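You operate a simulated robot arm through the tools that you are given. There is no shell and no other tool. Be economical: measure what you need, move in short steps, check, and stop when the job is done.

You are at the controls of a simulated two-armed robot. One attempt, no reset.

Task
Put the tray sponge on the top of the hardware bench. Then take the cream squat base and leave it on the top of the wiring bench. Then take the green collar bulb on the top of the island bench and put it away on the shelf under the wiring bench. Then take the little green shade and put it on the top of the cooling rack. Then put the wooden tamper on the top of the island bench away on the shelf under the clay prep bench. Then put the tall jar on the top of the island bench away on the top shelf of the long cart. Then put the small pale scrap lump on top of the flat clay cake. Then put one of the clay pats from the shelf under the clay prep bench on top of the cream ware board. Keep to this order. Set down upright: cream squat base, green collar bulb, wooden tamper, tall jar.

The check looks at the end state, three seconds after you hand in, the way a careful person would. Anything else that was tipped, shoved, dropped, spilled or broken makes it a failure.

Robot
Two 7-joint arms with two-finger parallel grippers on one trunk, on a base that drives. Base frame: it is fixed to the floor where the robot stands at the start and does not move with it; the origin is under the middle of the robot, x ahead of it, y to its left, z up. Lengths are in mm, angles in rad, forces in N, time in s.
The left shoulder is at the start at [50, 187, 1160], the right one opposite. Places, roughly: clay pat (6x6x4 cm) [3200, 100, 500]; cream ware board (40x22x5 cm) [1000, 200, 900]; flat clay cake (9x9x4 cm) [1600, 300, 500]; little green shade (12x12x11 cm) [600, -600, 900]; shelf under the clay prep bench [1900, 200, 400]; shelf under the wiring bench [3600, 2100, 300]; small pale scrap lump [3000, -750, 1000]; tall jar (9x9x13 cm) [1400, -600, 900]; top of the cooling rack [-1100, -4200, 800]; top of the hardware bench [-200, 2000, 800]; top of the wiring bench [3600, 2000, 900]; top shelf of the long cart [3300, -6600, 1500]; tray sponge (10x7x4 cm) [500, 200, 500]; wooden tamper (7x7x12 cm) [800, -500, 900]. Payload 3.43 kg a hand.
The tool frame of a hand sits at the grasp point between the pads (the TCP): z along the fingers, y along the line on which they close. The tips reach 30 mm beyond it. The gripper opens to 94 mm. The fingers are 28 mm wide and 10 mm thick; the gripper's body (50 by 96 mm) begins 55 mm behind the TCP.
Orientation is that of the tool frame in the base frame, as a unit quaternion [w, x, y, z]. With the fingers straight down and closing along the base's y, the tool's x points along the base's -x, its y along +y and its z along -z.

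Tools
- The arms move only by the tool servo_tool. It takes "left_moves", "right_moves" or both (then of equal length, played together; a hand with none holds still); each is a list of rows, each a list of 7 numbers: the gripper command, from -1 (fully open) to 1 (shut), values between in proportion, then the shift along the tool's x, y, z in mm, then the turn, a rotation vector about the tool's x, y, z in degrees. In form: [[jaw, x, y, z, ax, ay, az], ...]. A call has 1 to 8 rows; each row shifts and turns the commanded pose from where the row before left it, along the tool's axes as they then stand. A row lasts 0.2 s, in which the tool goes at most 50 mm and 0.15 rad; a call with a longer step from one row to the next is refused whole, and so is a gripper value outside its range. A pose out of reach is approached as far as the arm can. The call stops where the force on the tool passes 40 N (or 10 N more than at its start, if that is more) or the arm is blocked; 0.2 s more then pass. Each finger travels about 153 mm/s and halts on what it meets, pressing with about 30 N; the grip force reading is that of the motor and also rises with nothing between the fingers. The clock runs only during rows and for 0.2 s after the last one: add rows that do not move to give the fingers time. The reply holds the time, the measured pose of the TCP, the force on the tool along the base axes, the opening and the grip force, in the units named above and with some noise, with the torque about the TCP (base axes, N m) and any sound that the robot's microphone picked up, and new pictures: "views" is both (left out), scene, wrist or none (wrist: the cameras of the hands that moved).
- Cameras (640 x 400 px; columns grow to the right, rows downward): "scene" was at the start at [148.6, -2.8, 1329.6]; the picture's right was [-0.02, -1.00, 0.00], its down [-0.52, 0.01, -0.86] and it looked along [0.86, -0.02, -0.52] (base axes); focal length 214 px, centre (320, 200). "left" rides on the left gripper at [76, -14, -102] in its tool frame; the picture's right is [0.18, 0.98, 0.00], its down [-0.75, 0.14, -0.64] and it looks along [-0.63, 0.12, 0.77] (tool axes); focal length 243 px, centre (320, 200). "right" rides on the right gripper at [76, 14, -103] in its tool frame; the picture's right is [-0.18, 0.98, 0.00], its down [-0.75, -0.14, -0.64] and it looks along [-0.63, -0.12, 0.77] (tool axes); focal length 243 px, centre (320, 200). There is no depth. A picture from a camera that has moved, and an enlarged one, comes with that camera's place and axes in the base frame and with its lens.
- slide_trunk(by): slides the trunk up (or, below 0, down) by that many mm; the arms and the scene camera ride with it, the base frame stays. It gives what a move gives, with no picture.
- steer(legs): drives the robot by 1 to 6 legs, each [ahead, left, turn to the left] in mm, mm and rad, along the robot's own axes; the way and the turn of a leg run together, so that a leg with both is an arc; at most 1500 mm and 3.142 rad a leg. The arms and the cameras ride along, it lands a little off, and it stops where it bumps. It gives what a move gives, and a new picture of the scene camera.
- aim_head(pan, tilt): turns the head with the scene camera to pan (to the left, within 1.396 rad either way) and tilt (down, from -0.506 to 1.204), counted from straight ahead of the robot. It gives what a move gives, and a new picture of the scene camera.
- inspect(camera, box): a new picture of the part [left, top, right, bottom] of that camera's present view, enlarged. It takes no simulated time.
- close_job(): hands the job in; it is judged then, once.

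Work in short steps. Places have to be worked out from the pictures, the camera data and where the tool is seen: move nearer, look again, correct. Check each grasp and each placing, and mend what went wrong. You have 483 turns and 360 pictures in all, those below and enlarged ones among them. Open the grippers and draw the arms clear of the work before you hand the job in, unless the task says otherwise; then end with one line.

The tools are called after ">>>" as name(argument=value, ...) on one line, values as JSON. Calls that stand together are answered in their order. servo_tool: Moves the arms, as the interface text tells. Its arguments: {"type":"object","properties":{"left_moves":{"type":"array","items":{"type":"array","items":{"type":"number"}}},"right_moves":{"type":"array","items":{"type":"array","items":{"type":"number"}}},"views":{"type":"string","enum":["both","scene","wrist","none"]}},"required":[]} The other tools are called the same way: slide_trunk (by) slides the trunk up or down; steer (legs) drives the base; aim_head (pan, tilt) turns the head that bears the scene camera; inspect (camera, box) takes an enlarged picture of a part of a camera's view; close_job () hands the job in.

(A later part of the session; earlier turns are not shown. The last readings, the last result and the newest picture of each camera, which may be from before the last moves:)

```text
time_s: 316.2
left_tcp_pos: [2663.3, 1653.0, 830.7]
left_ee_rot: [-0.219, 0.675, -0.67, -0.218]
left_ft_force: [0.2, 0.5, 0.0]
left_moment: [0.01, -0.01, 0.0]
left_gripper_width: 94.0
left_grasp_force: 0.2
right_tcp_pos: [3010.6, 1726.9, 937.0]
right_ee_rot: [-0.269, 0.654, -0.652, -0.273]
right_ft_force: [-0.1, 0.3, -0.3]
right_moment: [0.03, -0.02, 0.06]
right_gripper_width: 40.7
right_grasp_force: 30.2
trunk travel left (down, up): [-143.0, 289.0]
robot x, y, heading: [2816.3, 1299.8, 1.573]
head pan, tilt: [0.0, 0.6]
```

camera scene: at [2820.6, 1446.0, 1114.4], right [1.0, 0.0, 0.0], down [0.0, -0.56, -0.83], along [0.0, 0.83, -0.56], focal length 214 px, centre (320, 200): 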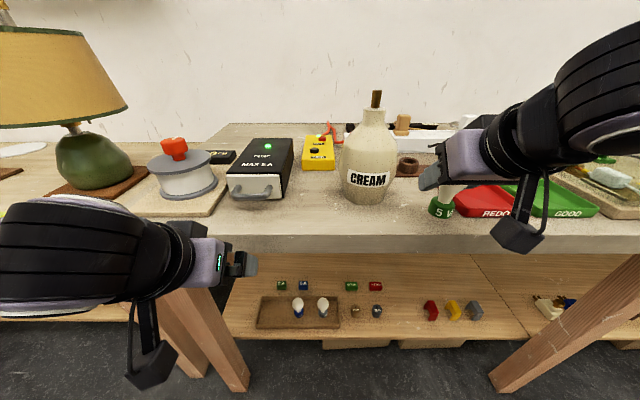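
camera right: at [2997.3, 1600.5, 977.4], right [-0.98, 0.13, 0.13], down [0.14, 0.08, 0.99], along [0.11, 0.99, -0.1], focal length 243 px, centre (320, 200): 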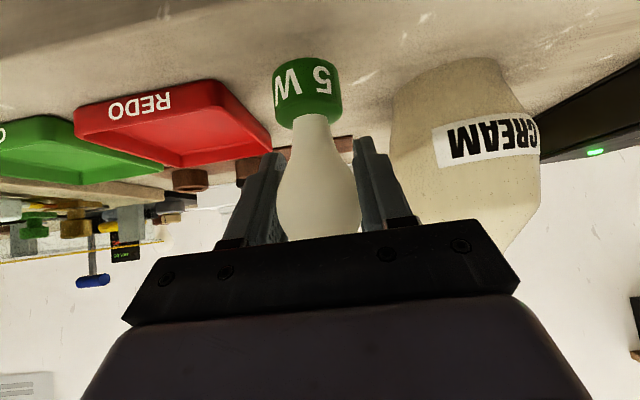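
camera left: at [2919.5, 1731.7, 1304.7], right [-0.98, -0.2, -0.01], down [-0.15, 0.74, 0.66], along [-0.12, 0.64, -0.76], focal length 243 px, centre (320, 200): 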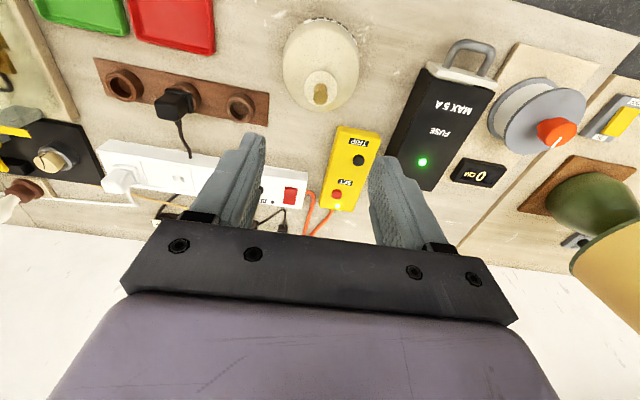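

>>> slide_trunk(by=-4)

>>> slide_trunk(by=-3)

>>> servo_tool(right_moves=[[1, 0, 0, 0, 0, 0, 0]], views="wrist")

```text
time_s: 316.7
left_tcp_pos: [2662.5, 1652.2, 827.9]
left_ee_rot: [-0.219, 0.675, -0.67, -0.218]
left_ft_force: [0.4, -0.3, -0.2]
left_moment: [0.02, 0.01, -0.02]
left_gripper_width: 94.0
left_grasp_force: 0.1
right_tcp_pos: [3009.2, 1726.6, 934.0]
right_ee_rot: [-0.27, 0.654, -0.651, -0.274]
right_ft_force: [1.7, 0.4, 12.1]
right_moment: [-0.18, -0.28, 0.0]
right_gripper_width: 40.8
right_grasp_force: 29.9
trunk travel left (down, up): [-139.0, 293.0]
robot x, y, heading: [2822.0, 1296.7, 1.572]
head pan, tilt: [0.0, 0.6]
```

```text
time_s: 317.2
left_tcp_pos: [2661.4, 1650.7, 824.5]
left_ee_rot: [-0.22, 0.676, -0.669, -0.218]
left_ft_force: [0.7, -0.8, -0.5]
left_moment: [-0.02, 0.03, -0.01]
left_gripper_width: 93.9
left_grasp_force: 0.2
right_tcp_pos: [3008.9, 1726.9, 934.1]
right_ee_rot: [-0.272, 0.653, -0.651, -0.276]
right_ft_force: [1.1, 1.3, 30.0]
right_moment: [-0.36, -0.1, 0.04]
right_gripper_width: 41.0
right_grasp_force: 30.1
trunk travel left (down, up): [-136.0, 296.0]
robot x, y, heading: [2818.7, 1299.6, 1.571]
head pan, tilt: [0.0, 0.6]
```

```text
time_s: 317.6
left_tcp_pos: [2662.0, 1651.2, 824.8]
left_ee_rot: [-0.22, 0.675, -0.67, -0.218]
left_ft_force: [0.5, -0.5, 0.8]
left_moment: [-0.01, 0.01, 0.01]
left_gripper_width: 94.0
left_grasp_force: 0.1
right_tcp_pos: [3009.5, 1726.9, 934.2]
right_ee_rot: [-0.272, 0.653, -0.65, -0.277]
right_ft_force: [-0.1, 2.2, 33.3]
right_moment: [-0.29, -0.01, 0.01]
right_gripper_width: 40.8
right_grasp_force: 30.1
trunk travel left (down, up): [-136.0, 296.0]
robot x, y, heading: [2819.9, 1297.7, 1.573]
head pan, tilt: [0.0, 0.6]
camera right: at [2996.2, 1600.1, 951.4], right [-0.98, 0.12, 0.14], down [0.15, 0.07, 0.99], along [0.11, 0.99, -0.08], focal length 243 px, centre (320, 200)
```

right: 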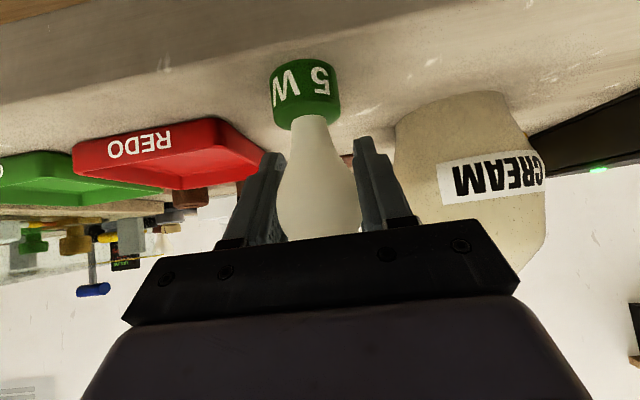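

Resting on the bench. Relieve 4 mm, open moderately, and rise with the trunk.

>>> slide_trunk(by=4)

>>> servo_tool(right_moves=[[-0.45, 0, 0, 0, 0, 0, 0], [-0.45, 0, 0, 0, 0, 0, 0], [-0.45, 0, 0, 0, 0, 0, 0]], views="wrist")

```text
time_s: 318.2
left_tcp_pos: [2661.9, 1651.5, 828.6]
left_ee_rot: [-0.22, 0.676, -0.669, -0.218]
left_ft_force: [0.1, -0.1, -0.1]
left_moment: [0.0, 0.0, 0.02]
left_gripper_width: 94.1
left_grasp_force: 0.0
right_tcp_pos: [3009.7, 1727.5, 933.8]
right_ee_rot: [-0.269, 0.655, -0.651, -0.273]
right_ft_force: [-4.6, 6.1, 17.9]
right_moment: [0.3, 0.22, -0.03]
right_gripper_width: 40.6
right_grasp_force: 29.4
trunk travel left (down, up): [-140.0, 292.0]
robot x, y, heading: [2820.2, 1301.4, 1.574]
head pan, tilt: [0.0, 0.6]
```

```text
time_s: 319.0
left_tcp_pos: [2662.4, 1653.2, 828.0]
left_ee_rot: [-0.219, 0.675, -0.67, -0.217]
left_ft_force: [0.1, 0.0, 0.7]
left_moment: [-0.01, 0.03, -0.01]
left_gripper_width: 93.8
left_grasp_force: 0.1
right_tcp_pos: [3009.9, 1727.1, 933.0]
right_ee_rot: [-0.268, 0.655, -0.653, -0.271]
right_ft_force: [-0.4, -0.4, -0.8]
right_moment: [-0.03, -0.04, -0.02]
right_gripper_width: 68.4
right_grasp_force: 0.1
trunk travel left (down, up): [-140.0, 292.0]
robot x, y, heading: [2822.9, 1299.4, 1.574]
head pan, tilt: [0.0, 0.6]
camera right: at [2997.3, 1600.3, 952.1], right [-0.98, 0.13, 0.13], down [0.14, 0.08, 0.99], along [0.11, 0.99, -0.1], focal length 243 px, centre (320, 200)
```

right: 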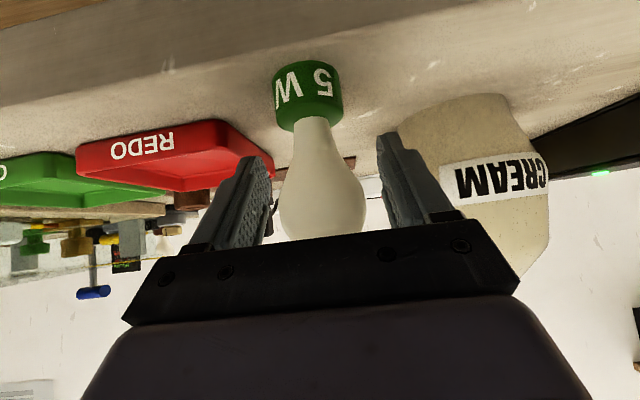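

The bulb stands upright. Rise, back off, then rearrange: right hand up/back, left tilt to 30°.

>>> slide_trunk(by=150)

>>> steer(legs=[[-250, 0, 0], [0, -348, 0]])

>>> servo_tool(left_moves=[[-1, 0, 0, 0, 0, 6, 0], [-1, 0, 0, 0, 0, 0, 0], [-1, 0, 0, 0, 0, 0, 0], [-1, 0, 0, 0, 0, 0, 0]], right_moves=[[-1, -9, 0, -44, 0, 0, 0], [-1, -9, 0, -44, 0, 0, 0], [-1, -9, 0, -44, 0, 0, 0], [-1, -9, 0, -44, 0, 0, 0]], views="both")

```text
time_s: 320.7
left_tcp_pos: [2662.5, 1652.0, 978.0]
left_ee_rot: [-0.219, 0.675, -0.67, -0.218]
left_ft_force: [-0.7, 0.0, -0.2]
left_moment: [-0.02, 0.02, -0.03]
left_gripper_width: 94.0
left_grasp_force: 0.1
right_tcp_pos: [3009.5, 1727.1, 1083.6]
right_ee_rot: [-0.269, 0.654, -0.653, -0.273]
right_ft_force: [0.7, -0.1, 0.6]
right_moment: [-0.02, 0.03, 0.0]
right_gripper_width: 68.5
right_grasp_force: 0.1
trunk travel left (down, up): [-290.0, 142.0]
robot x, y, heading: [2822.8, 1301.7, 1.57]
head pan, tilt: [0.0, 0.6]
```

```text
time_s: 324.4
left_tcp_pos: [3001.7, 1401.0, 977.6]
left_ee_rot: [-0.22, 0.674, -0.671, -0.217]
left_ft_force: [0.2, -0.9, 0.2]
left_moment: [-0.02, 0.01, 0.01]
left_gripper_width: 93.9
left_grasp_force: 0.1
right_tcp_pos: [3347.6, 1476.5, 1082.9]
right_ee_rot: [-0.269, 0.654, -0.652, -0.273]
right_ft_force: [0.3, 0.0, -0.1]
right_moment: [0.0, 0.01, 0.01]
right_gripper_width: 68.5
right_grasp_force: 0.2
trunk travel left (down, up): [-290.0, 142.0]
robot x, y, heading: [3154.6, 1050.3, 1.572]
head pan, tilt: [0.0, 0.6]
camera scene: at [3158.7, 1195.1, 1239.3], right [1.0, 0.0, 0.0], down [0.0, -0.56, -0.83], along [0.0, 0.83, -0.56], focal length 214 px, centre (320, 200)
```

scene: 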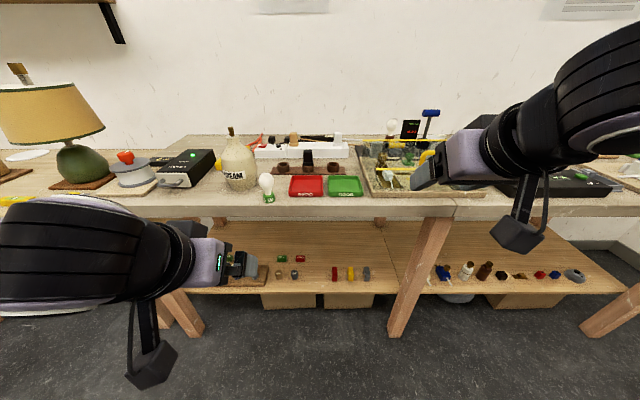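

```text
time_s: 325.4
left_tcp_pos: [3000.6, 1400.6, 978.5]
left_ee_rot: [-0.184, 0.685, -0.681, -0.181]
left_ft_force: [-0.3, 0.3, -0.9]
left_moment: [-0.03, -0.01, 0.02]
left_gripper_width: 94.0
left_grasp_force: 0.2
right_tcp_pos: [3349.5, 1375.5, 1233.1]
right_ee_rot: [-0.27, 0.655, -0.652, -0.272]
right_ft_force: [0.2, -0.5, -0.1]
right_moment: [0.01, 0.01, 0.01]
right_gripper_width: 94.0
right_grasp_force: 0.1
trunk travel left (down, up): [-290.0, 142.0]
robot x, y, heading: [3156.8, 1049.8, 1.571]
head pan, tilt: [0.0, 0.6]
camera scene: at [3158.2, 1194.7, 1239.4], right [1.0, 0.0, 0.0], down [0.0, -0.56, -0.83], along [0.0, 0.83, -0.56], focal length 214 px, centre (320, 200)
camera right: at [3337.5, 1249.7, 1251.7], right [-0.98, 0.13, 0.13], down [0.14, 0.08, 0.99], along [0.11, 0.99, -0.1], focal length 243 px, centre (320, 200)
camera left: at [3014.1, 1284.8, 1029.6], right [-0.98, -0.16, -0.1], down [-0.15, 0.33, 0.93], along [-0.12, 0.93, -0.35], focal length 243 px, centre (320, 200)
```

scene: 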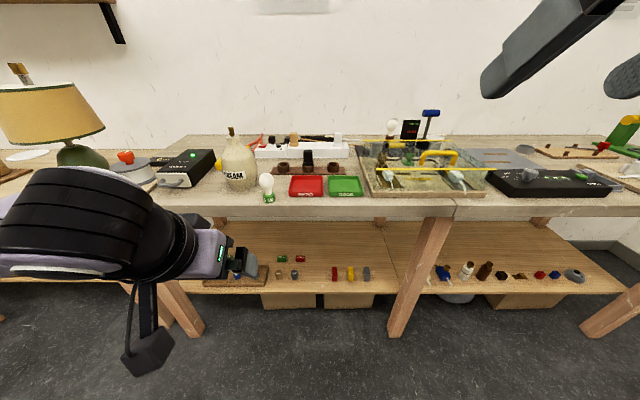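
right: 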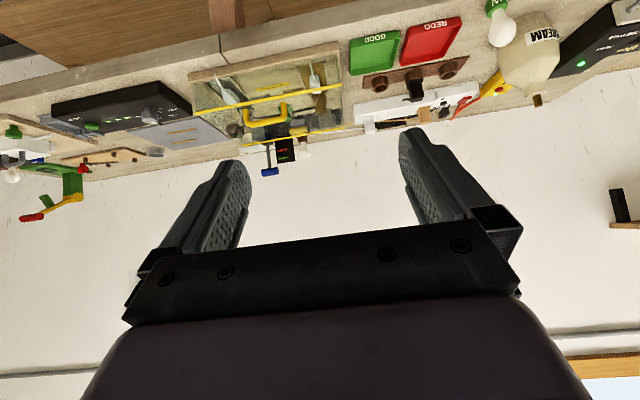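
left: 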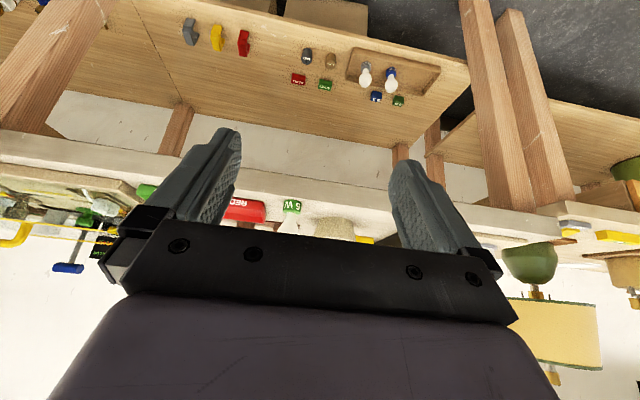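

Raise slightly, drive ahead so the left hand is above the bulb, and check.

>>> slide_trunk(by=50)

>>> steer(legs=[[322, -10, 0]])

>>> servo_tool(left_moves=[[-1, 0, 0, 0, 0, 0, 0]], views="wrist")

```text
time_s: 326.3
left_tcp_pos: [3001.2, 1402.2, 1029.1]
left_ee_rot: [-0.185, 0.685, -0.681, -0.182]
left_ft_force: [0.2, 0.6, -0.9]
left_moment: [0.0, 0.02, 0.03]
left_gripper_width: 94.1
left_grasp_force: 0.2
right_tcp_pos: [3349.4, 1376.5, 1282.5]
right_ee_rot: [-0.268, 0.654, -0.652, -0.272]
right_ft_force: [1.3, 0.3, 0.3]
right_moment: [-0.02, -0.01, -0.01]
right_gripper_width: 93.9
right_grasp_force: 0.1
trunk travel left (down, up): [-340.0, 92.0]
robot x, y, heading: [3157.0, 1044.7, 1.568]
head pan, tilt: [0.0, 0.6]
```

```text
time_s: 328.4
left_tcp_pos: [3010.0, 1720.1, 1028.1]
left_ee_rot: [-0.184, 0.685, -0.681, -0.182]
left_ft_force: [0.4, -0.6, 0.1]
left_moment: [0.01, -0.01, 0.02]
left_gripper_width: 94.3
left_grasp_force: 0.1
right_tcp_pos: [3360.8, 1695.3, 1281.7]
right_ee_rot: [-0.269, 0.654, -0.653, -0.272]
right_ft_force: [-0.3, -0.4, 0.7]
right_moment: [-0.03, 0.04, 0.0]
right_gripper_width: 93.8
right_grasp_force: 0.0
trunk travel left (down, up): [-340.0, 92.0]
robot x, y, heading: [3167.6, 1368.9, 1.573]
head pan, tilt: [0.0, 0.6]
camera scene: at [3168.3, 1513.6, 1289.3], right [1.0, 0.0, 0.0], down [0.0, -0.57, -0.82], along [0.0, 0.82, -0.57], focal length 214 px, centre (320, 200)
```

scene: 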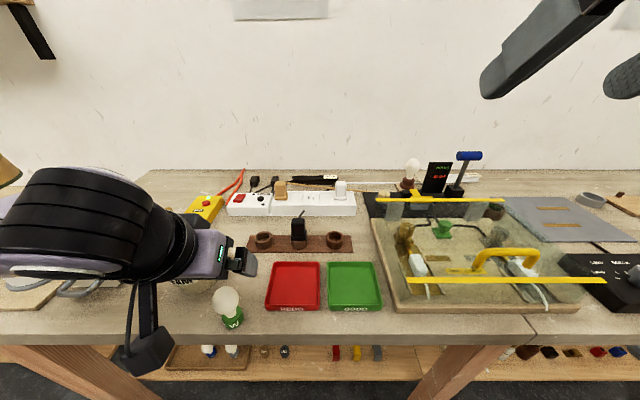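

```text
time_s: 328.8
left_tcp_pos: [3010.5, 1718.2, 1028.2]
left_ee_rot: [-0.184, 0.685, -0.681, -0.181]
left_ft_force: [0.4, 0.2, -0.1]
left_moment: [0.0, -0.01, 0.0]
left_gripper_width: 94.0
left_grasp_force: 0.0
right_tcp_pos: [3360.0, 1694.7, 1282.0]
right_ee_rot: [-0.27, 0.654, -0.652, -0.273]
right_ft_force: [0.0, 0.5, 1.0]
right_moment: [0.02, 0.04, -0.03]
right_gripper_width: 94.2
right_grasp_force: 0.0
trunk travel left (down, up): [-340.0, 92.0]
robot x, y, heading: [3165.4, 1367.4, 1.57]
head pan, tilt: [0.0, 0.6]
camera left: at [3024.2, 1603.2, 1079.5], right [-0.98, -0.16, -0.1], down [-0.15, 0.33, 0.93], along [-0.12, 0.93, -0.35], focal length 243 px, centre (320, 200)
```

left: 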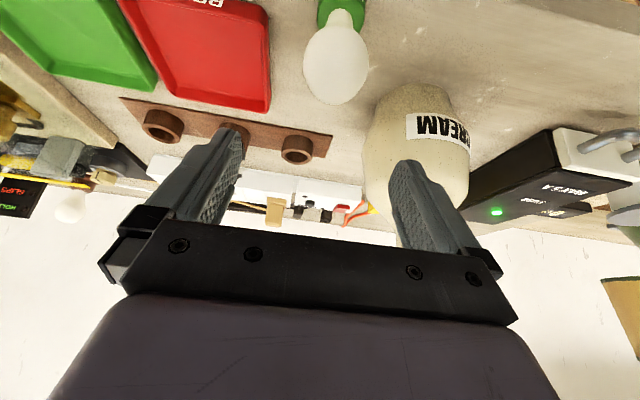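

Centred within a few mm. Narrow the jaws, lower, and check before closing.

>>> servo_tool(left_moves=[[-0.6, 0, 2, 0, 0, 0, 0], [-0.6, 0, 0, 0, 0, 0, 0]], views="none")

>>> slide_trunk(by=-94)

>>> servo_tool(left_moves=[[-0.6, 0, 0, 0, 0, 0, 0]], views="wrist")

```text
time_s: 329.4
left_tcp_pos: [3008.5, 1720.2, 1028.6]
left_ee_rot: [-0.184, 0.685, -0.681, -0.182]
left_ft_force: [0.4, 0.4, 0.3]
left_moment: [-0.02, 0.01, 0.01]
left_gripper_width: 75.3
left_grasp_force: 0.0
right_tcp_pos: [3359.9, 1695.8, 1283.1]
right_ee_rot: [-0.269, 0.654, -0.652, -0.272]
right_ft_force: [-0.8, 0.5, -0.3]
right_moment: [0.0, 0.0, 0.03]
right_gripper_width: 93.9
right_grasp_force: 0.0
trunk travel left (down, up): [-340.0, 92.0]
robot x, y, heading: [3163.9, 1367.3, 1.571]
head pan, tilt: [0.0, 0.6]
```

```text
time_s: 330.7
left_tcp_pos: [3008.9, 1720.4, 933.3]
left_ee_rot: [-0.184, 0.685, -0.681, -0.182]
left_ft_force: [-0.1, -0.1, 0.7]
left_moment: [-0.03, -0.03, 0.03]
left_gripper_width: 75.3
left_grasp_force: 0.1
right_tcp_pos: [3360.6, 1695.6, 1188.3]
right_ee_rot: [0.27, -0.653, 0.653, 0.271]
right_ft_force: [-0.2, -0.3, 0.1]
right_moment: [0.01, -0.01, 0.01]
right_gripper_width: 94.0
right_grasp_force: 0.0
trunk travel left (down, up): [-246.0, 186.0]
robot x, y, heading: [3165.4, 1366.1, 1.57]
head pan, tilt: [0.0, 0.6]
```

```text
time_s: 331.1
left_tcp_pos: [3008.8, 1718.9, 934.8]
left_ee_rot: [-0.184, 0.685, -0.681, -0.182]
left_ft_force: [0.2, -0.1, 0.4]
left_moment: [-0.01, 0.05, -0.01]
left_gripper_width: 75.2
left_grasp_force: 0.1
right_tcp_pos: [3360.0, 1695.4, 1188.4]
right_ee_rot: [-0.269, 0.654, -0.653, -0.272]
right_ft_force: [0.0, -0.8, 0.4]
right_moment: [0.0, 0.0, 0.01]
right_gripper_width: 94.1
right_grasp_force: 0.0
trunk travel left (down, up): [-246.0, 186.0]
robot x, y, heading: [3166.6, 1366.3, 1.571]
head pan, tilt: [0.0, 0.6]
camera left: at [3022.4, 1603.2, 985.4], right [-0.98, -0.16, -0.1], down [-0.15, 0.33, 0.93], along [-0.12, 0.93, -0.35], focal length 243 px, centre (320, 200)
```

left: 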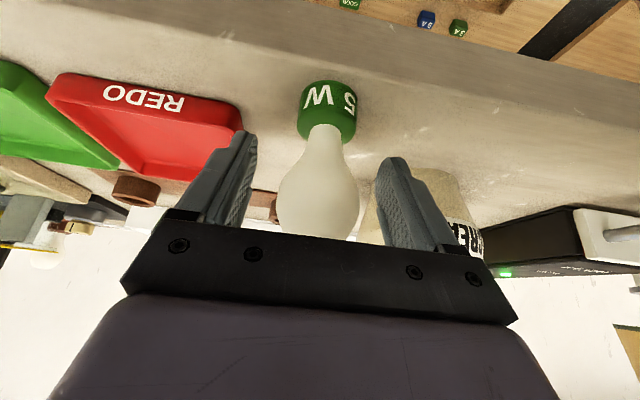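

Perfect alignment. Close, then lift.

>>> servo_tool(left_moves=[[0, 0, 0, 0, 0, 0, 0], [1, 0, 0, 0, 0, 0, 0], [1, 0, 0, 0, 0, 0, 0], [1, 0, 0, 0, 0, 0, 0]], views="none")

>>> slide_trunk(by=100)

>>> steer(legs=[[-350, 0, 0]])

```text
time_s: 332.1
left_tcp_pos: [3008.7, 1719.8, 934.0]
left_ee_rot: [-0.184, 0.685, -0.681, -0.181]
left_ft_force: [0.7, 0.8, 0.4]
left_moment: [-0.01, 0.0, 0.0]
left_gripper_width: 42.0
left_grasp_force: 29.7
right_tcp_pos: [3360.7, 1693.7, 1188.8]
right_ee_rot: [-0.269, 0.654, -0.652, -0.272]
right_ft_force: [-0.2, -0.2, 0.5]
right_moment: [-0.01, 0.0, 0.0]
right_gripper_width: 93.8
right_grasp_force: 0.0
trunk travel left (down, up): [-246.0, 186.0]
robot x, y, heading: [3167.8, 1371.3, 1.574]
head pan, tilt: [0.0, 0.6]
```

```text
time_s: 333.4
left_tcp_pos: [3008.9, 1720.1, 1033.2]
left_ee_rot: [-0.183, 0.685, -0.681, -0.182]
left_ft_force: [1.1, -0.8, -1.3]
left_moment: [-0.01, -0.01, 0.02]
left_gripper_width: 41.7
left_grasp_force: 30.2
right_tcp_pos: [3361.2, 1693.9, 1287.6]
right_ee_rot: [-0.269, 0.653, -0.653, -0.272]
right_ft_force: [-0.3, 0.4, -0.4]
right_moment: [0.0, 0.01, 0.01]
right_gripper_width: 94.1
right_grasp_force: 0.0
trunk travel left (down, up): [-346.0, 86.0]
robot x, y, heading: [3168.5, 1366.9, 1.572]
head pan, tilt: [0.0, 0.6]
```

```text
time_s: 335.7
left_tcp_pos: [3006.7, 1366.7, 1034.6]
left_ee_rot: [-0.183, 0.686, -0.68, -0.182]
left_ft_force: [-0.3, 0.7, -1.3]
left_moment: [0.03, 0.0, -0.01]
left_gripper_width: 41.4
left_grasp_force: 29.9
right_tcp_pos: [3360.3, 1345.2, 1287.9]
right_ee_rot: [-0.268, 0.656, -0.65, -0.274]
right_ft_force: [0.8, 0.6, -0.2]
right_moment: [0.02, -0.01, -0.01]
right_gripper_width: 93.9
right_grasp_force: 0.0
trunk travel left (down, up): [-346.0, 86.0]
robot x, y, heading: [3168.6, 1018.9, 1.578]
head pan, tilt: [0.0, 0.6]
camera scene: at [3168.5, 1161.7, 1295.4], right [1.0, 0.01, 0.0], down [0.0, -0.56, -0.83], along [0.0, 0.83, -0.56], focal length 214 px, centre (320, 200)
```

scene: 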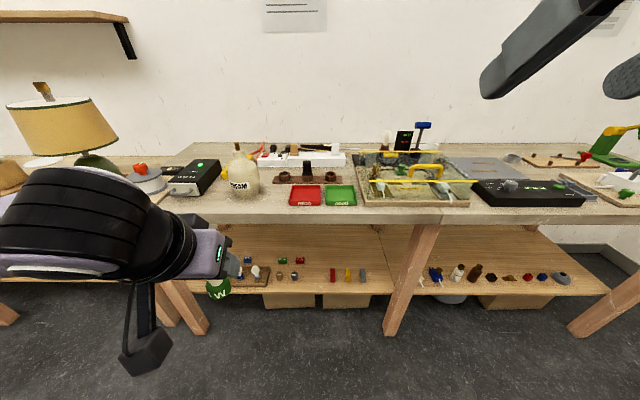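

Lower the trunk, then lower and extend the left arm in free space before entering under the bench.

>>> slide_trunk(by=-340)

>>> servo_tool(left_moves=[[1, 4, 0, 44, 0, 0, 0], [1, 4, 0, 44, 0, 0, 0], [1, 4, 0, 44, 0, 0, 0], [1, 4, 0, 44, 0, 0, 0], [1, 4, 0, 44, 0, 0, 0], [1, 4, 0, 44, 0, 0, 0], [1, 4, 0, 44, 0, 0, 0]], views="scene")

```text
time_s: 339.0
left_tcp_pos: [3007.4, 1367.6, 694.5]
left_ee_rot: [-0.183, 0.687, -0.679, -0.182]
left_ft_force: [-0.8, -0.3, -0.8]
left_moment: [0.0, 0.0, 0.0]
left_gripper_width: 41.6
left_grasp_force: 30.1
right_tcp_pos: [3359.0, 1343.6, 948.9]
right_ee_rot: [-0.267, 0.657, -0.65, -0.273]
right_ft_force: [0.4, 0.0, 0.0]
right_moment: [-0.01, 0.01, 0.02]
right_gripper_width: 94.0
right_grasp_force: 0.0
trunk travel left (down, up): [-6.0, 426.0]
robot x, y, heading: [3171.1, 1013.7, 1.574]
head pan, tilt: [0.0, 0.6]
```

```text
time_s: 340.6
left_tcp_pos: [3007.4, 1498.8, 415.2]
left_ee_rot: [-0.184, 0.686, -0.68, -0.182]
left_ft_force: [1.1, 0.9, -1.0]
left_moment: [0.03, 0.01, 0.03]
left_gripper_width: 41.5
left_grasp_force: 29.7
right_tcp_pos: [3358.7, 1345.5, 948.1]
right_ee_rot: [-0.268, 0.656, -0.651, -0.273]
right_ft_force: [-0.3, -0.4, -1.3]
right_moment: [-0.02, 0.01, 0.02]
right_gripper_width: 94.1
right_grasp_force: 0.1
trunk travel left (down, up): [-6.0, 426.0]
robot x, y, heading: [3166.0, 1013.2, 1.578]
head pan, tilt: [0.0, 0.6]
camera scene: at [3168.5, 1162.1, 955.4], right [1.0, 0.01, 0.0], down [0.0, -0.56, -0.83], along [0.0, 0.83, -0.56], focal length 214 px, centre (320, 200)
```

scene: 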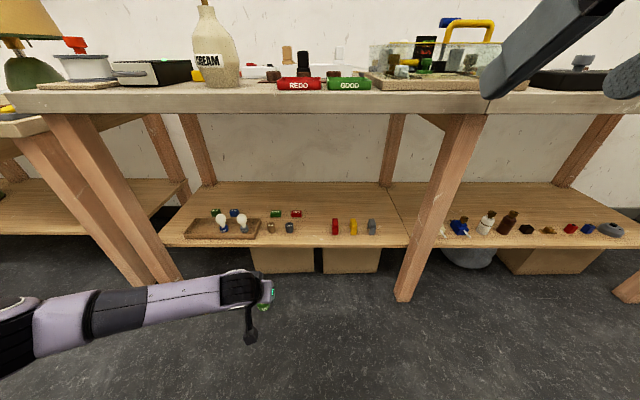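

Gap centre x≈3138. Drive sideways then in under the bench.

>>> steer(legs=[[0, -129, 0], [325, 0, 0]])

>>> servo_tool(left_moves=[[1, 0, 0, 0, 0, 0, 0]], views="wrist")

```text
time_s: 343.7
left_tcp_pos: [3130.7, 1824.8, 417.4]
left_ee_rot: [-0.183, 0.689, -0.677, -0.183]
left_ft_force: [0.1, 0.1, -0.8]
left_moment: [0.06, -0.01, -0.03]
left_gripper_width: 41.2
left_grasp_force: 30.0
right_tcp_pos: [3483.5, 1673.2, 949.1]
right_ee_rot: [-0.268, 0.658, -0.649, -0.273]
right_ft_force: [-0.7, 0.7, 0.4]
right_moment: [0.0, 0.04, 0.0]
right_gripper_width: 93.8
right_grasp_force: 0.0
trunk travel left (down, up): [-6.0, 426.0]
robot x, y, heading: [3296.3, 1344.9, 1.585]
head pan, tilt: [0.0, 0.6]
camera scene: at [3294.5, 1488.4, 955.3], right [1.0, 0.01, 0.0], down [0.01, -0.56, -0.83], along [-0.01, 0.82, -0.56], focal length 214 px, centre (320, 200)
```

scene: 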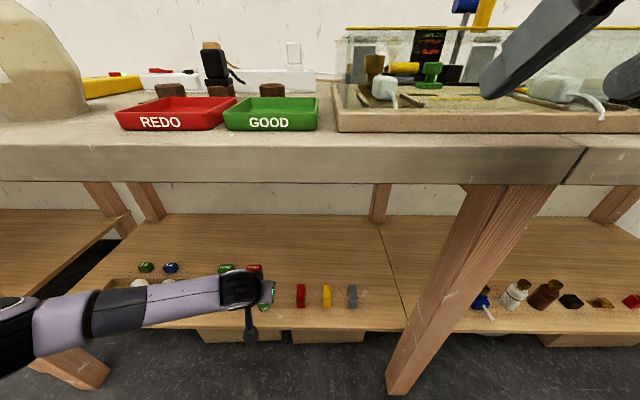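

```text
time_s: 344.1
left_tcp_pos: [3130.3, 1823.8, 415.0]
left_ee_rot: [-0.183, 0.689, -0.677, -0.183]
left_ft_force: [0.4, 0.1, -0.8]
left_moment: [0.01, -0.04, -0.03]
left_gripper_width: 41.5
left_grasp_force: 29.7
right_tcp_pos: [3483.3, 1673.2, 949.5]
right_ee_rot: [-0.268, 0.658, -0.649, -0.274]
right_ft_force: [0.5, -1.1, 0.6]
right_moment: [0.0, -0.01, 0.02]
right_gripper_width: 93.9
right_grasp_force: 0.0
trunk travel left (down, up): [-6.0, 426.0]
robot x, y, heading: [3293.1, 1340.9, 1.584]
head pan, tilt: [0.0, 0.6]
camera left: at [3145.9, 1707.8, 467.1], right [-0.98, -0.18, -0.1], down [-0.15, 0.33, 0.93], along [-0.13, 0.93, -0.35], focal length 243 px, centre (320, 200)
```

left: 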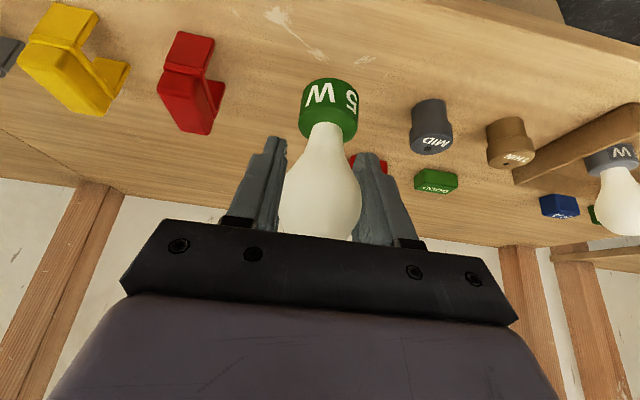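

Zoom in on the wrist view to see the shelf's front edge.

>>> inspect(camera="left", box=[160, 0, 640, 160])

```text
1.33 times, centred on (400, 80) of left
camera zoom: at [3145.9, 1707.8, 467.1], right [-0.98, -0.18, -0.1], down [-0.15, 0.33, 0.93], along [-0.13, 0.93, -0.35], focal length 324 px, centre (213, 360)
```

zoom: 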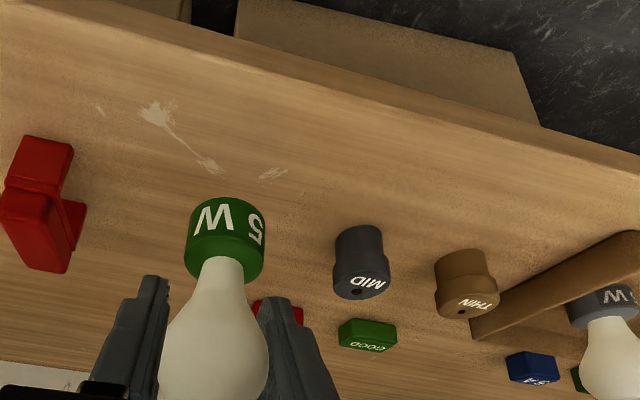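

About 40 mm inside the edge with clear surroundings. Lower with small steps until contact.

>>> servo_tool(left_moves=[[1, 10, 0, 17.3, 0, 0, 0], [1, 7.5, 0, 13, 0, 0, 0], [1, 2.5, 0, 4.3, 0, 0, 0], [1, 2.5, 0, 4.3, 0, 0, 0], [1, 2.5, 0, 4.3, 0, 0, 0], [1, 2.5, 0, 4.3, 0, 0, 0], [1, 2.5, 0, 4.3, 0, 0, 0]], views="wrist")

```text
time_s: 345.7
left_tcp_pos: [3132.1, 1823.7, 356.2]
left_ee_rot: [-0.183, 0.689, -0.677, -0.182]
left_ft_force: [-1.0, 0.0, -1.0]
left_moment: [0.0, 0.01, 0.02]
left_gripper_width: 41.2
left_grasp_force: 30.2
right_tcp_pos: [3484.0, 1673.3, 948.6]
right_ee_rot: [-0.268, 0.657, -0.649, -0.274]
right_ft_force: [0.7, 0.8, -0.3]
right_moment: [0.0, 0.03, 0.0]
right_gripper_width: 94.1
right_grasp_force: 0.1
trunk travel left (down, up): [-6.0, 426.0]
robot x, y, heading: [3294.8, 1343.0, 1.592]
head pan, tilt: [0.0, 0.6]
camera left: at [3146.9, 1707.7, 407.2], right [-0.98, -0.18, -0.1], down [-0.15, 0.33, 0.93], along [-0.13, 0.93, -0.35], focal length 243 px, centre (320, 200)
```

left: 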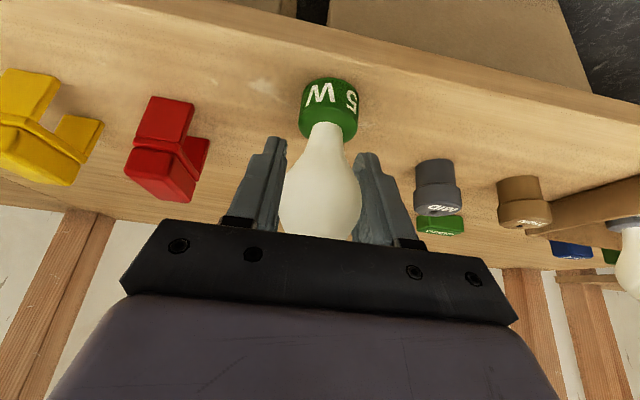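

>>> servo_tool(left_moves=[[1, 2, 0, 3.5, 0, 0, 0], [1, 1.5, 0, 2.6, 0, 0, 0], [1, 1.5, 0, 2.6, 0, 0, 0], [1, 1.5, 0, 2.6, 0, 0, 0], [1, 1.5, 0, 2.6, 0, 0, 0]], views="wrist")

```text
time_s: 346.9
left_tcp_pos: [3131.1, 1831.3, 347.8]
left_ee_rot: [-0.19, 0.689, -0.674, -0.187]
left_ft_force: [-0.3, 5.1, 37.0]
left_moment: [-0.17, 0.02, 0.02]
left_gripper_width: 41.9
left_grasp_force: 30.0
right_tcp_pos: [3485.0, 1669.8, 948.5]
right_ee_rot: [-0.269, 0.657, -0.649, -0.275]
right_ft_force: [0.4, 0.2, -0.1]
right_moment: [0.0, 0.0, 0.0]
right_gripper_width: 93.8
right_grasp_force: 0.0
trunk travel left (down, up): [-6.0, 426.0]
robot x, y, heading: [3300.0, 1340.7, 1.579]
head pan, tilt: [0.0, 0.6]
camera left: at [3146.9, 1712.4, 396.4], right [-0.98, -0.18, -0.1], down [-0.16, 0.31, 0.94], along [-0.13, 0.93, -0.33], focal length 243 px, centre (320, 200)
```

left: 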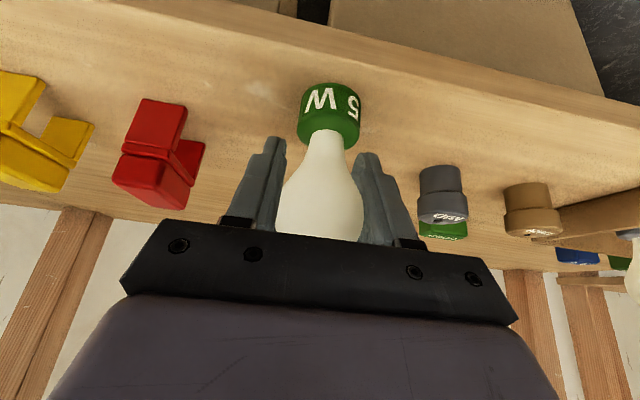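

Contact. Relax 4 mm, open, and rise straight up clear of the globe.

>>> servo_tool(left_moves=[[1, -2, 0, -3.5, 0, 0, 0], [1, 0, 0, 0, 0, 0, 0], [-0.5, 0, 0, 0, 0, 0, 0], [-0.5, 0, 0, 0, 0, 0, 0], [-0.5, -10, 0, -17.3, 0, 0, 0], [-0.5, -20, 0, -34.6, 0, 0, 0], [-0.5, -20, 0, -34.6, 0, 0, 0]], views="wrist")

```text
time_s: 348.5
left_tcp_pos: [3130.5, 1823.6, 444.0]
left_ee_rot: [-0.183, 0.689, -0.678, -0.182]
left_ft_force: [0.5, -0.4, -0.6]
left_moment: [-0.02, -0.01, 0.03]
left_gripper_width: 70.0
left_grasp_force: 0.1
right_tcp_pos: [3483.3, 1672.4, 947.9]
right_ee_rot: [-0.268, 0.657, -0.649, -0.273]
right_ft_force: [0.4, 0.1, 0.5]
right_moment: [0.01, 0.01, 0.0]
right_gripper_width: 93.9
right_grasp_force: 0.0
trunk travel left (down, up): [-6.0, 426.0]
robot x, y, heading: [3293.0, 1342.1, 1.582]
head pan, tilt: [0.0, 0.6]
camera left: at [3146.4, 1708.0, 495.5], right [-0.98, -0.18, -0.1], down [-0.15, 0.33, 0.93], along [-0.13, 0.93, -0.35], focal length 243 px, centre (320, 200)
```

left: 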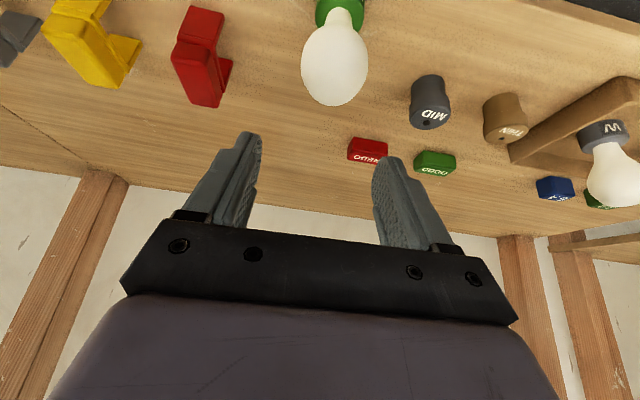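

Bulb stands on the shelf. Back out, raise the trunk, make the right hand vertical, and drive to the island bench front for the green shade.

>>> steer(legs=[[-330, 0, 0], [0, 1500, 0], [0, 1500, 0], [0, 700, 0], [0, 0, -1.58], [0, -1400, 0]])

>>> slide_trunk(by=400)

>>> servo_tool(right_moves=[[-1, 0, 0, 0, 0, 7.5, 0], [-1, 0, 0, 0, 0, 7.5, 0], [-1, 0, 0, 0, 0, 7.5, 0], [-1, 0, 0, 0, 0, 7.5, 0], [-1, 0, 0, 0, 0, 7.5, 0], [-1, 0, 0, 0, 0, 7.5, 0]], views="scene")

```text
time_s: 378.6
left_tcp_pos: [72.6, -342.3, 443.6]
left_ee_rot: [0.258, 0.003, 0.966, -0.004]
left_ft_force: [0.0, 1.4, -0.2]
left_moment: [0.0, 0.01, -0.01]
left_gripper_width: 70.5
left_grasp_force: 0.1
right_tcp_pos: [-88.6, -690.5, 947.5]
right_ee_rot: [0.383, 0.006, 0.924, -0.001]
right_ft_force: [-0.1, -0.5, -0.9]
right_moment: [0.01, 0.01, 0.02]
right_gripper_width: 94.1
right_grasp_force: 0.0
trunk travel left (down, up): [-6.0, 426.0]
robot x, y, heading: [-414.5, -497.5, -0.01]
head pan, tilt: [0.0, 0.6]
camera scene: at [-267.0, -497.5, 955.3], right [-0.01, -1.0, 0.0], down [-0.56, 0.01, -0.83], along [0.83, -0.01, -0.56], focal length 214 px, centre (320, 200)
```

scene: 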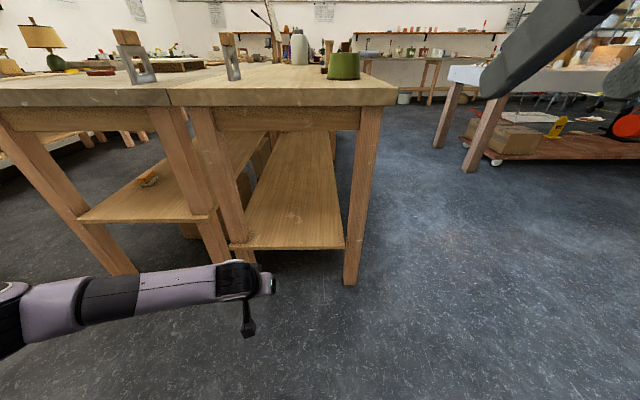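

```text
time_s: 382.4
left_tcp_pos: [72.6, -342.7, 844.2]
left_ee_rot: [0.259, 0.004, 0.966, -0.003]
left_ft_force: [-0.3, -0.2, 0.9]
left_moment: [0.02, -0.01, -0.02]
left_gripper_width: 70.6
left_grasp_force: 0.1
right_tcp_pos: [-88.3, -691.6, 1348.2]
right_ee_rot: [0.383, 0.005, 0.924, -0.001]
right_ft_force: [0.2, -0.5, 0.4]
right_moment: [0.01, 0.02, -0.02]
right_gripper_width: 94.0
right_grasp_force: 0.1
trunk travel left (down, up): [-406.0, 26.0]
robot x, y, heading: [-415.2, -495.2, -0.009]
head pan, tilt: [0.0, 0.6]
```

```text
time_s: 383.8
left_tcp_pos: [73.0, -342.9, 844.4]
left_ee_rot: [0.257, 0.004, 0.966, -0.003]
left_ft_force: [0.0, -0.9, 0.1]
left_moment: [0.0, -0.02, 0.02]
left_gripper_width: 70.7
left_grasp_force: 0.1
right_tcp_pos: [-88.1, -691.8, 1348.9]
right_ee_rot: [-0.001, 0.005, 1.0, 0.001]
right_ft_force: [-0.5, 0.5, 0.7]
right_moment: [0.01, 0.0, -0.01]
right_gripper_width: 94.1
right_grasp_force: 0.0
trunk travel left (down, up): [-406.0, 26.0]
robot x, y, heading: [-414.7, -493.3, -0.014]
head pan, tilt: [0.0, 0.6]
camera scene: at [-266.2, -497.6, 1355.2], right [-0.01, -1.0, 0.0], down [-0.57, 0.01, -0.82], along [0.82, -0.01, -0.57], focal length 214 px, centre (320, 200)
```

scene: 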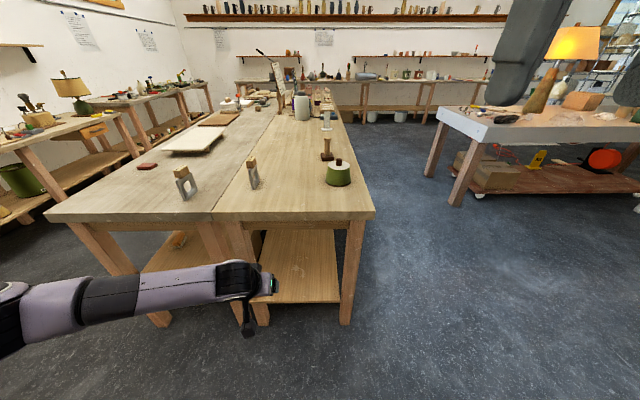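

Shade centre ≈(587, −591), knob top z≈972. Extend the right hand (vertical) and raise/tuck the left, then approach.

>>> servo_tool(left_moves=[[-1, 0.7, 0, -42, 0, 0, 0], [-1, 0.7, 0, -42, 0, 0, 0], [-1, 0.7, 0, -42, 0, 0, 0], [-1, 0.7, 0, -42, 0, 0, 0], [-1, 0.7, 0, -42, 0, 0, 0], [-1, 0.7, 0, -42, 0, 0, 0], [-1, 0.7, 0, -42, 0, 0, 0]], right_moves=[[-1, -33, -3, 34, 0, 0, 0], [-1, -33, -3, 34, 0, 0, 0], [-1, -33, -3, 34, 0, 0, 0], [-1, -33, -3, 34, 0, 0, 0], [-1, -33, -3, 34, 0, 0, 0], [-1, -33, -3, 34, 0, 0, 0], [-1, -33, -3, 34, 0, 0, 0]], views="none")

>>> steer(legs=[[0, 120, 0.012], [430, 0, 0]])

>>> servo_tool(right_moves=[[-1, 0, 0, 0, 0, 0, 0]], views="wrist")

```text
time_s: 385.4
left_tcp_pos: [-79.9, -339.5, 1095.6]
left_ee_rot: [0.259, 0.004, 0.966, -0.002]
left_ft_force: [-0.3, 0.3, -0.4]
left_moment: [0.03, 0.02, -0.02]
left_gripper_width: 94.0
left_grasp_force: 0.1
right_tcp_pos: [113.6, -737.2, 1107.4]
right_ee_rot: [0.001, 0.006, 1.0, 0.003]
right_ft_force: [-0.6, -0.4, 0.0]
right_moment: [0.0, 0.02, 0.05]
right_gripper_width: 94.2
right_grasp_force: 0.0
right hand out of reach, approached as far as the arm can: row 6, 7
trunk travel left (down, up): [-406.0, 26.0]
robot x, y, heading: [-412.8, -493.1, -0.012]
head pan, tilt: [0.0, 0.6]
```

```text
time_s: 388.9
left_tcp_pos: [352.7, -215.9, 1094.8]
left_ee_rot: [0.258, -0.002, 0.966, -0.001]
left_ft_force: [0.5, -0.2, -0.7]
left_moment: [0.0, 0.02, -0.02]
left_gripper_width: 94.1
left_grasp_force: 0.1
right_tcp_pos: [548.2, -609.8, 1108.4]
right_ee_rot: [0.001, -0.001, 1.0, 0.003]
right_ft_force: [0.1, 0.1, -0.9]
right_moment: [-0.01, 0.0, 0.03]
right_gripper_width: 94.2
right_grasp_force: 0.0
trunk travel left (down, up): [-406.0, 26.0]
robot x, y, heading: [14.9, -372.6, 0.001]
head pan, tilt: [0.0, 0.6]
camera scene: at [167.1, -374.6, 1355.3], right [0.0, -1.0, 0.0], down [-0.57, 0.0, -0.82], along [0.82, 0.0, -0.57], focal length 214 px, centre (320, 200)
```

scene: 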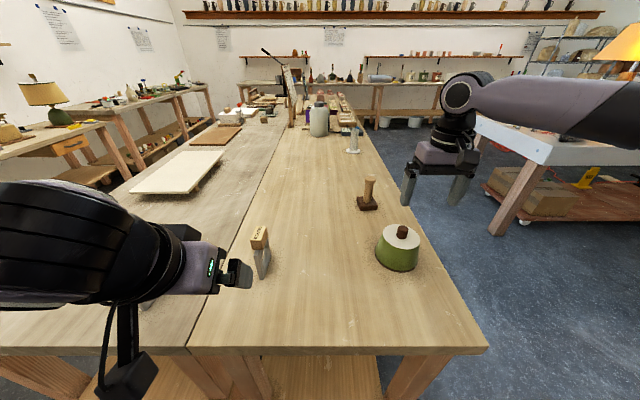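

```text
time_s: 389.3
left_tcp_pos: [353.4, -213.5, 1095.4]
left_ee_rot: [0.258, -0.002, 0.966, -0.002]
left_ft_force: [0.2, 0.5, -0.1]
left_moment: [0.0, 0.01, -0.05]
left_gripper_width: 93.8
left_grasp_force: 0.1
right_tcp_pos: [549.3, -608.9, 1109.2]
right_ee_rot: [0.002, -0.001, 1.0, 0.002]
right_ft_force: [-0.8, 0.2, -0.8]
right_moment: [0.02, -0.01, 0.0]
right_gripper_width: 94.0
right_grasp_force: 0.1
trunk travel left (down, up): [-406.0, 26.0]
robot x, y, heading: [19.6, -372.6, -0.001]
head pan, tilt: [0.0, 0.6]
camera right: at [472.8, -595.8, 1212.0], right [0.18, 0.98, 0.01], down [0.75, -0.14, 0.64], along [0.63, -0.11, -0.77], focal length 243 px, centre (320, 200)
```

right: 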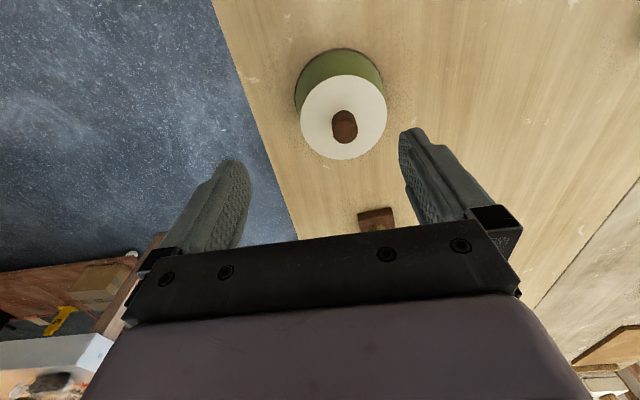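

Knob ≈(580, −587). Shift over it and descend to 1020.

>>> servo_tool(right_moves=[[-1, 0, 11, 40, 0, 0, 0], [-1, -16, 11, 25, 0, 0, 0], [-1, -15, 0, 24, 0, 0, 0]], views="wrist")

```text
time_s: 390.1
left_tcp_pos: [353.1, -214.2, 1094.4]
left_ee_rot: [0.258, -0.002, 0.966, -0.001]
left_ft_force: [0.3, 0.3, -0.3]
left_moment: [0.01, -0.04, -0.03]
left_gripper_width: 93.6
left_grasp_force: 0.0
right_tcp_pos: [542.5, -613.3, 1026.8]
right_ee_rot: [0.003, -0.001, 1.0, 0.004]
right_ft_force: [0.2, -0.2, 0.0]
right_moment: [0.03, -0.01, 0.02]
right_gripper_width: 94.1
right_grasp_force: 0.1
right hand out of reach, approached as far as the arm can: row 1, 2, 3
trunk travel left (down, up): [-406.0, 26.0]
robot x, y, heading: [24.7, -371.2, 0.004]
head pan, tilt: [0.0, 0.6]
camera right: at [466.3, -599.6, 1130.5], right [0.18, 0.98, 0.01], down [0.75, -0.14, 0.65], along [0.64, -0.11, -0.76], focal length 243 px, centre (320, 200)
```

right: 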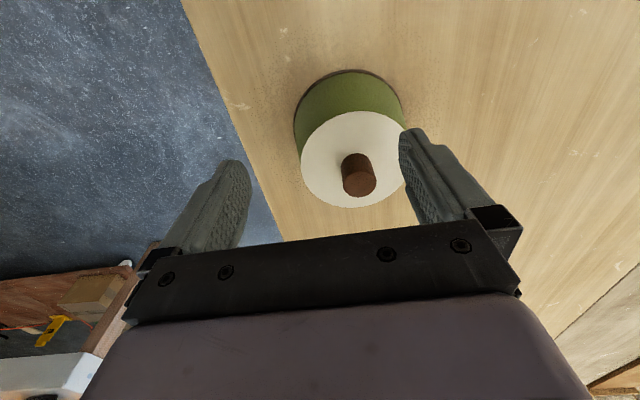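

The right arm is at its limit again; the left arm is healthier, so I'll use it for the shade. Back off, shift right, and set the left hand vertical and extended.

>>> steer(legs=[[-180, 0, 0], [0, -375, 0]])

>>> servo_tool(left_moves=[[-1, -20, 0, 0, 0, 7.5, 0], [-1, -20, 0, 0, 0, 7.5, 0], [-1, -20, 0, 0, 0, 7.5, 0], [-1, -20, 0, 0, 0, 7.5, 0], [-1, -40, 0, 0, 0, 0, 0], [-1, -40, 0, 0, 0, 0, 0], [-1, -40, 0, 0, 0, 0, 0]], right_moves=[[-1, 25, 0, -25, 0, 0, 0], [-1, 25, 0, -25, 0, 0, 0], [-1, 25, 0, -25, 0, 0, 0], [-1, 25, 0, -25, 0, 0, 0], [-1, 25, 0, -25, 0, 0, 0], [-1, 25, 0, -25, 0, 0, 0], [-1, 25, 0, -25, 0, 0, 0]], views="none")

>>> steer(legs=[[175, 0, 0]])

>>> servo_tool(left_moves=[[-1, 0, 0, 0, 0, 0, 0]], views="wrist")

```text
time_s: 393.6
left_tcp_pos: [168.5, -587.4, 1096.1]
left_ee_rot: [0.258, 0.0, 0.966, -0.001]
left_ft_force: [-0.7, 0.3, 0.1]
left_moment: [0.03, 0.02, 0.04]
left_gripper_width: 94.1
left_grasp_force: 0.1
right_tcp_pos: [357.2, -987.1, 1029.3]
right_ee_rot: [0.002, 0.0, 1.0, 0.004]
right_ft_force: [-0.8, 0.3, -0.3]
right_moment: [-0.03, 0.0, -0.02]
right_gripper_width: 94.0
right_grasp_force: 0.1
trunk travel left (down, up): [-406.0, 26.0]
robot x, y, heading: [-163.1, -747.0, -0.005]
head pan, tilt: [0.0, 0.6]
camera scene: at [-17.4, -747.7, 1355.3], right [0.0, -1.0, 0.0], down [-0.56, 0.0, -0.83], along [0.83, 0.0, -0.56], focal length 214 px, centre (320, 200)
```

scene: 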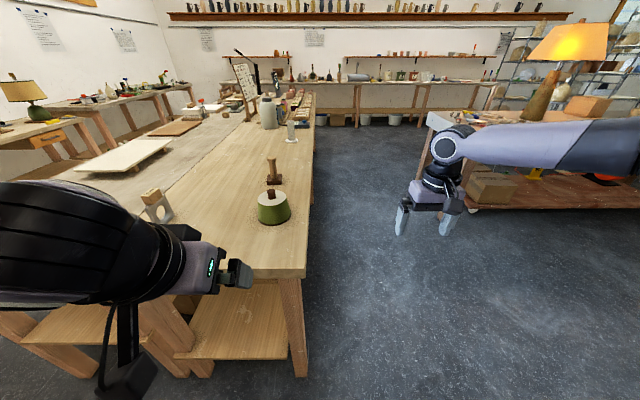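

```text
time_s: 395.2
left_tcp_pos: [365.6, -586.6, 1121.0]
left_ee_rot: [-0.001, 0.0, 1.0, -0.002]
left_ft_force: [0.1, 0.1, 0.1]
left_moment: [-0.02, -0.03, 0.0]
left_gripper_width: 93.9
left_grasp_force: 0.0
right_tcp_pos: [180.8, -988.6, 1200.3]
right_ee_rot: [0.001, 0.001, 1.0, 0.002]
right_ft_force: [-0.5, 0.0, 0.7]
right_moment: [-0.01, -0.02, -0.01]
right_gripper_width: 94.0
right_grasp_force: 0.1
trunk travel left (down, up): [-406.0, 26.0]
robot x, y, heading: [-161.5, -746.2, -0.01]
head pan, tilt: [0.0, 0.6]
```

```text
time_s: 396.6
left_tcp_pos: [541.6, -587.0, 1122.1]
left_ee_rot: [0.0, 0.0, 1.0, -0.001]
left_ft_force: [0.6, 0.4, -0.7]
left_moment: [-0.01, 0.01, 0.03]
left_gripper_width: 94.2
left_grasp_force: 0.1
right_tcp_pos: [359.9, -987.8, 1200.7]
right_ee_rot: [0.003, -0.001, 1.0, 0.002]
right_ft_force: [0.2, -0.4, -0.4]
right_moment: [-0.02, 0.05, 0.0]
right_gripper_width: 94.0
right_grasp_force: 0.1
trunk travel left (down, up): [-406.0, 26.0]
robot x, y, heading: [12.5, -747.7, -0.002]
head pan, tilt: [0.0, 0.6]
camera scene: at [158.9, -747.7, 1355.2], right [0.0, -1.0, 0.0], down [-0.57, 0.0, -0.82], along [0.82, 0.0, -0.57], focal length 214 px, centre (320, 200)
```

scene: 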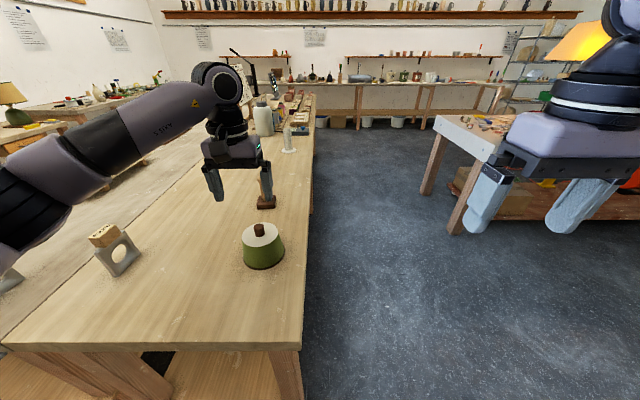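

```text
time_s: 397.1
left_tcp_pos: [540.8, -586.9, 1120.9]
left_ee_rot: [-0.001, -0.001, 1.0, -0.002]
left_ft_force: [0.2, -0.8, 0.2]
left_moment: [-0.03, -0.01, -0.05]
left_gripper_width: 94.0
left_grasp_force: 0.0
right_tcp_pos: [358.5, -987.8, 1200.6]
right_ee_rot: [0.003, 0.0, 1.0, 0.003]
right_ft_force: [0.4, 0.6, -0.5]
right_moment: [0.02, -0.03, 0.01]
right_gripper_width: 94.1
right_grasp_force: 0.0
trunk travel left (down, up): [-406.0, 26.0]
robot x, y, heading: [8.6, -744.9, -0.001]
head pan, tilt: [0.0, 0.6]
camera left: at [463.8, -600.2, 1224.8], right [-0.18, 0.98, 0.0], down [0.75, 0.14, 0.64], along [0.63, 0.12, -0.77], focal length 243 px, centre (320, 200)
```

left: 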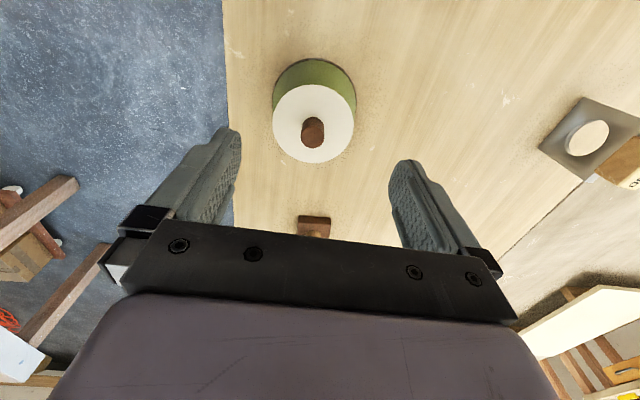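

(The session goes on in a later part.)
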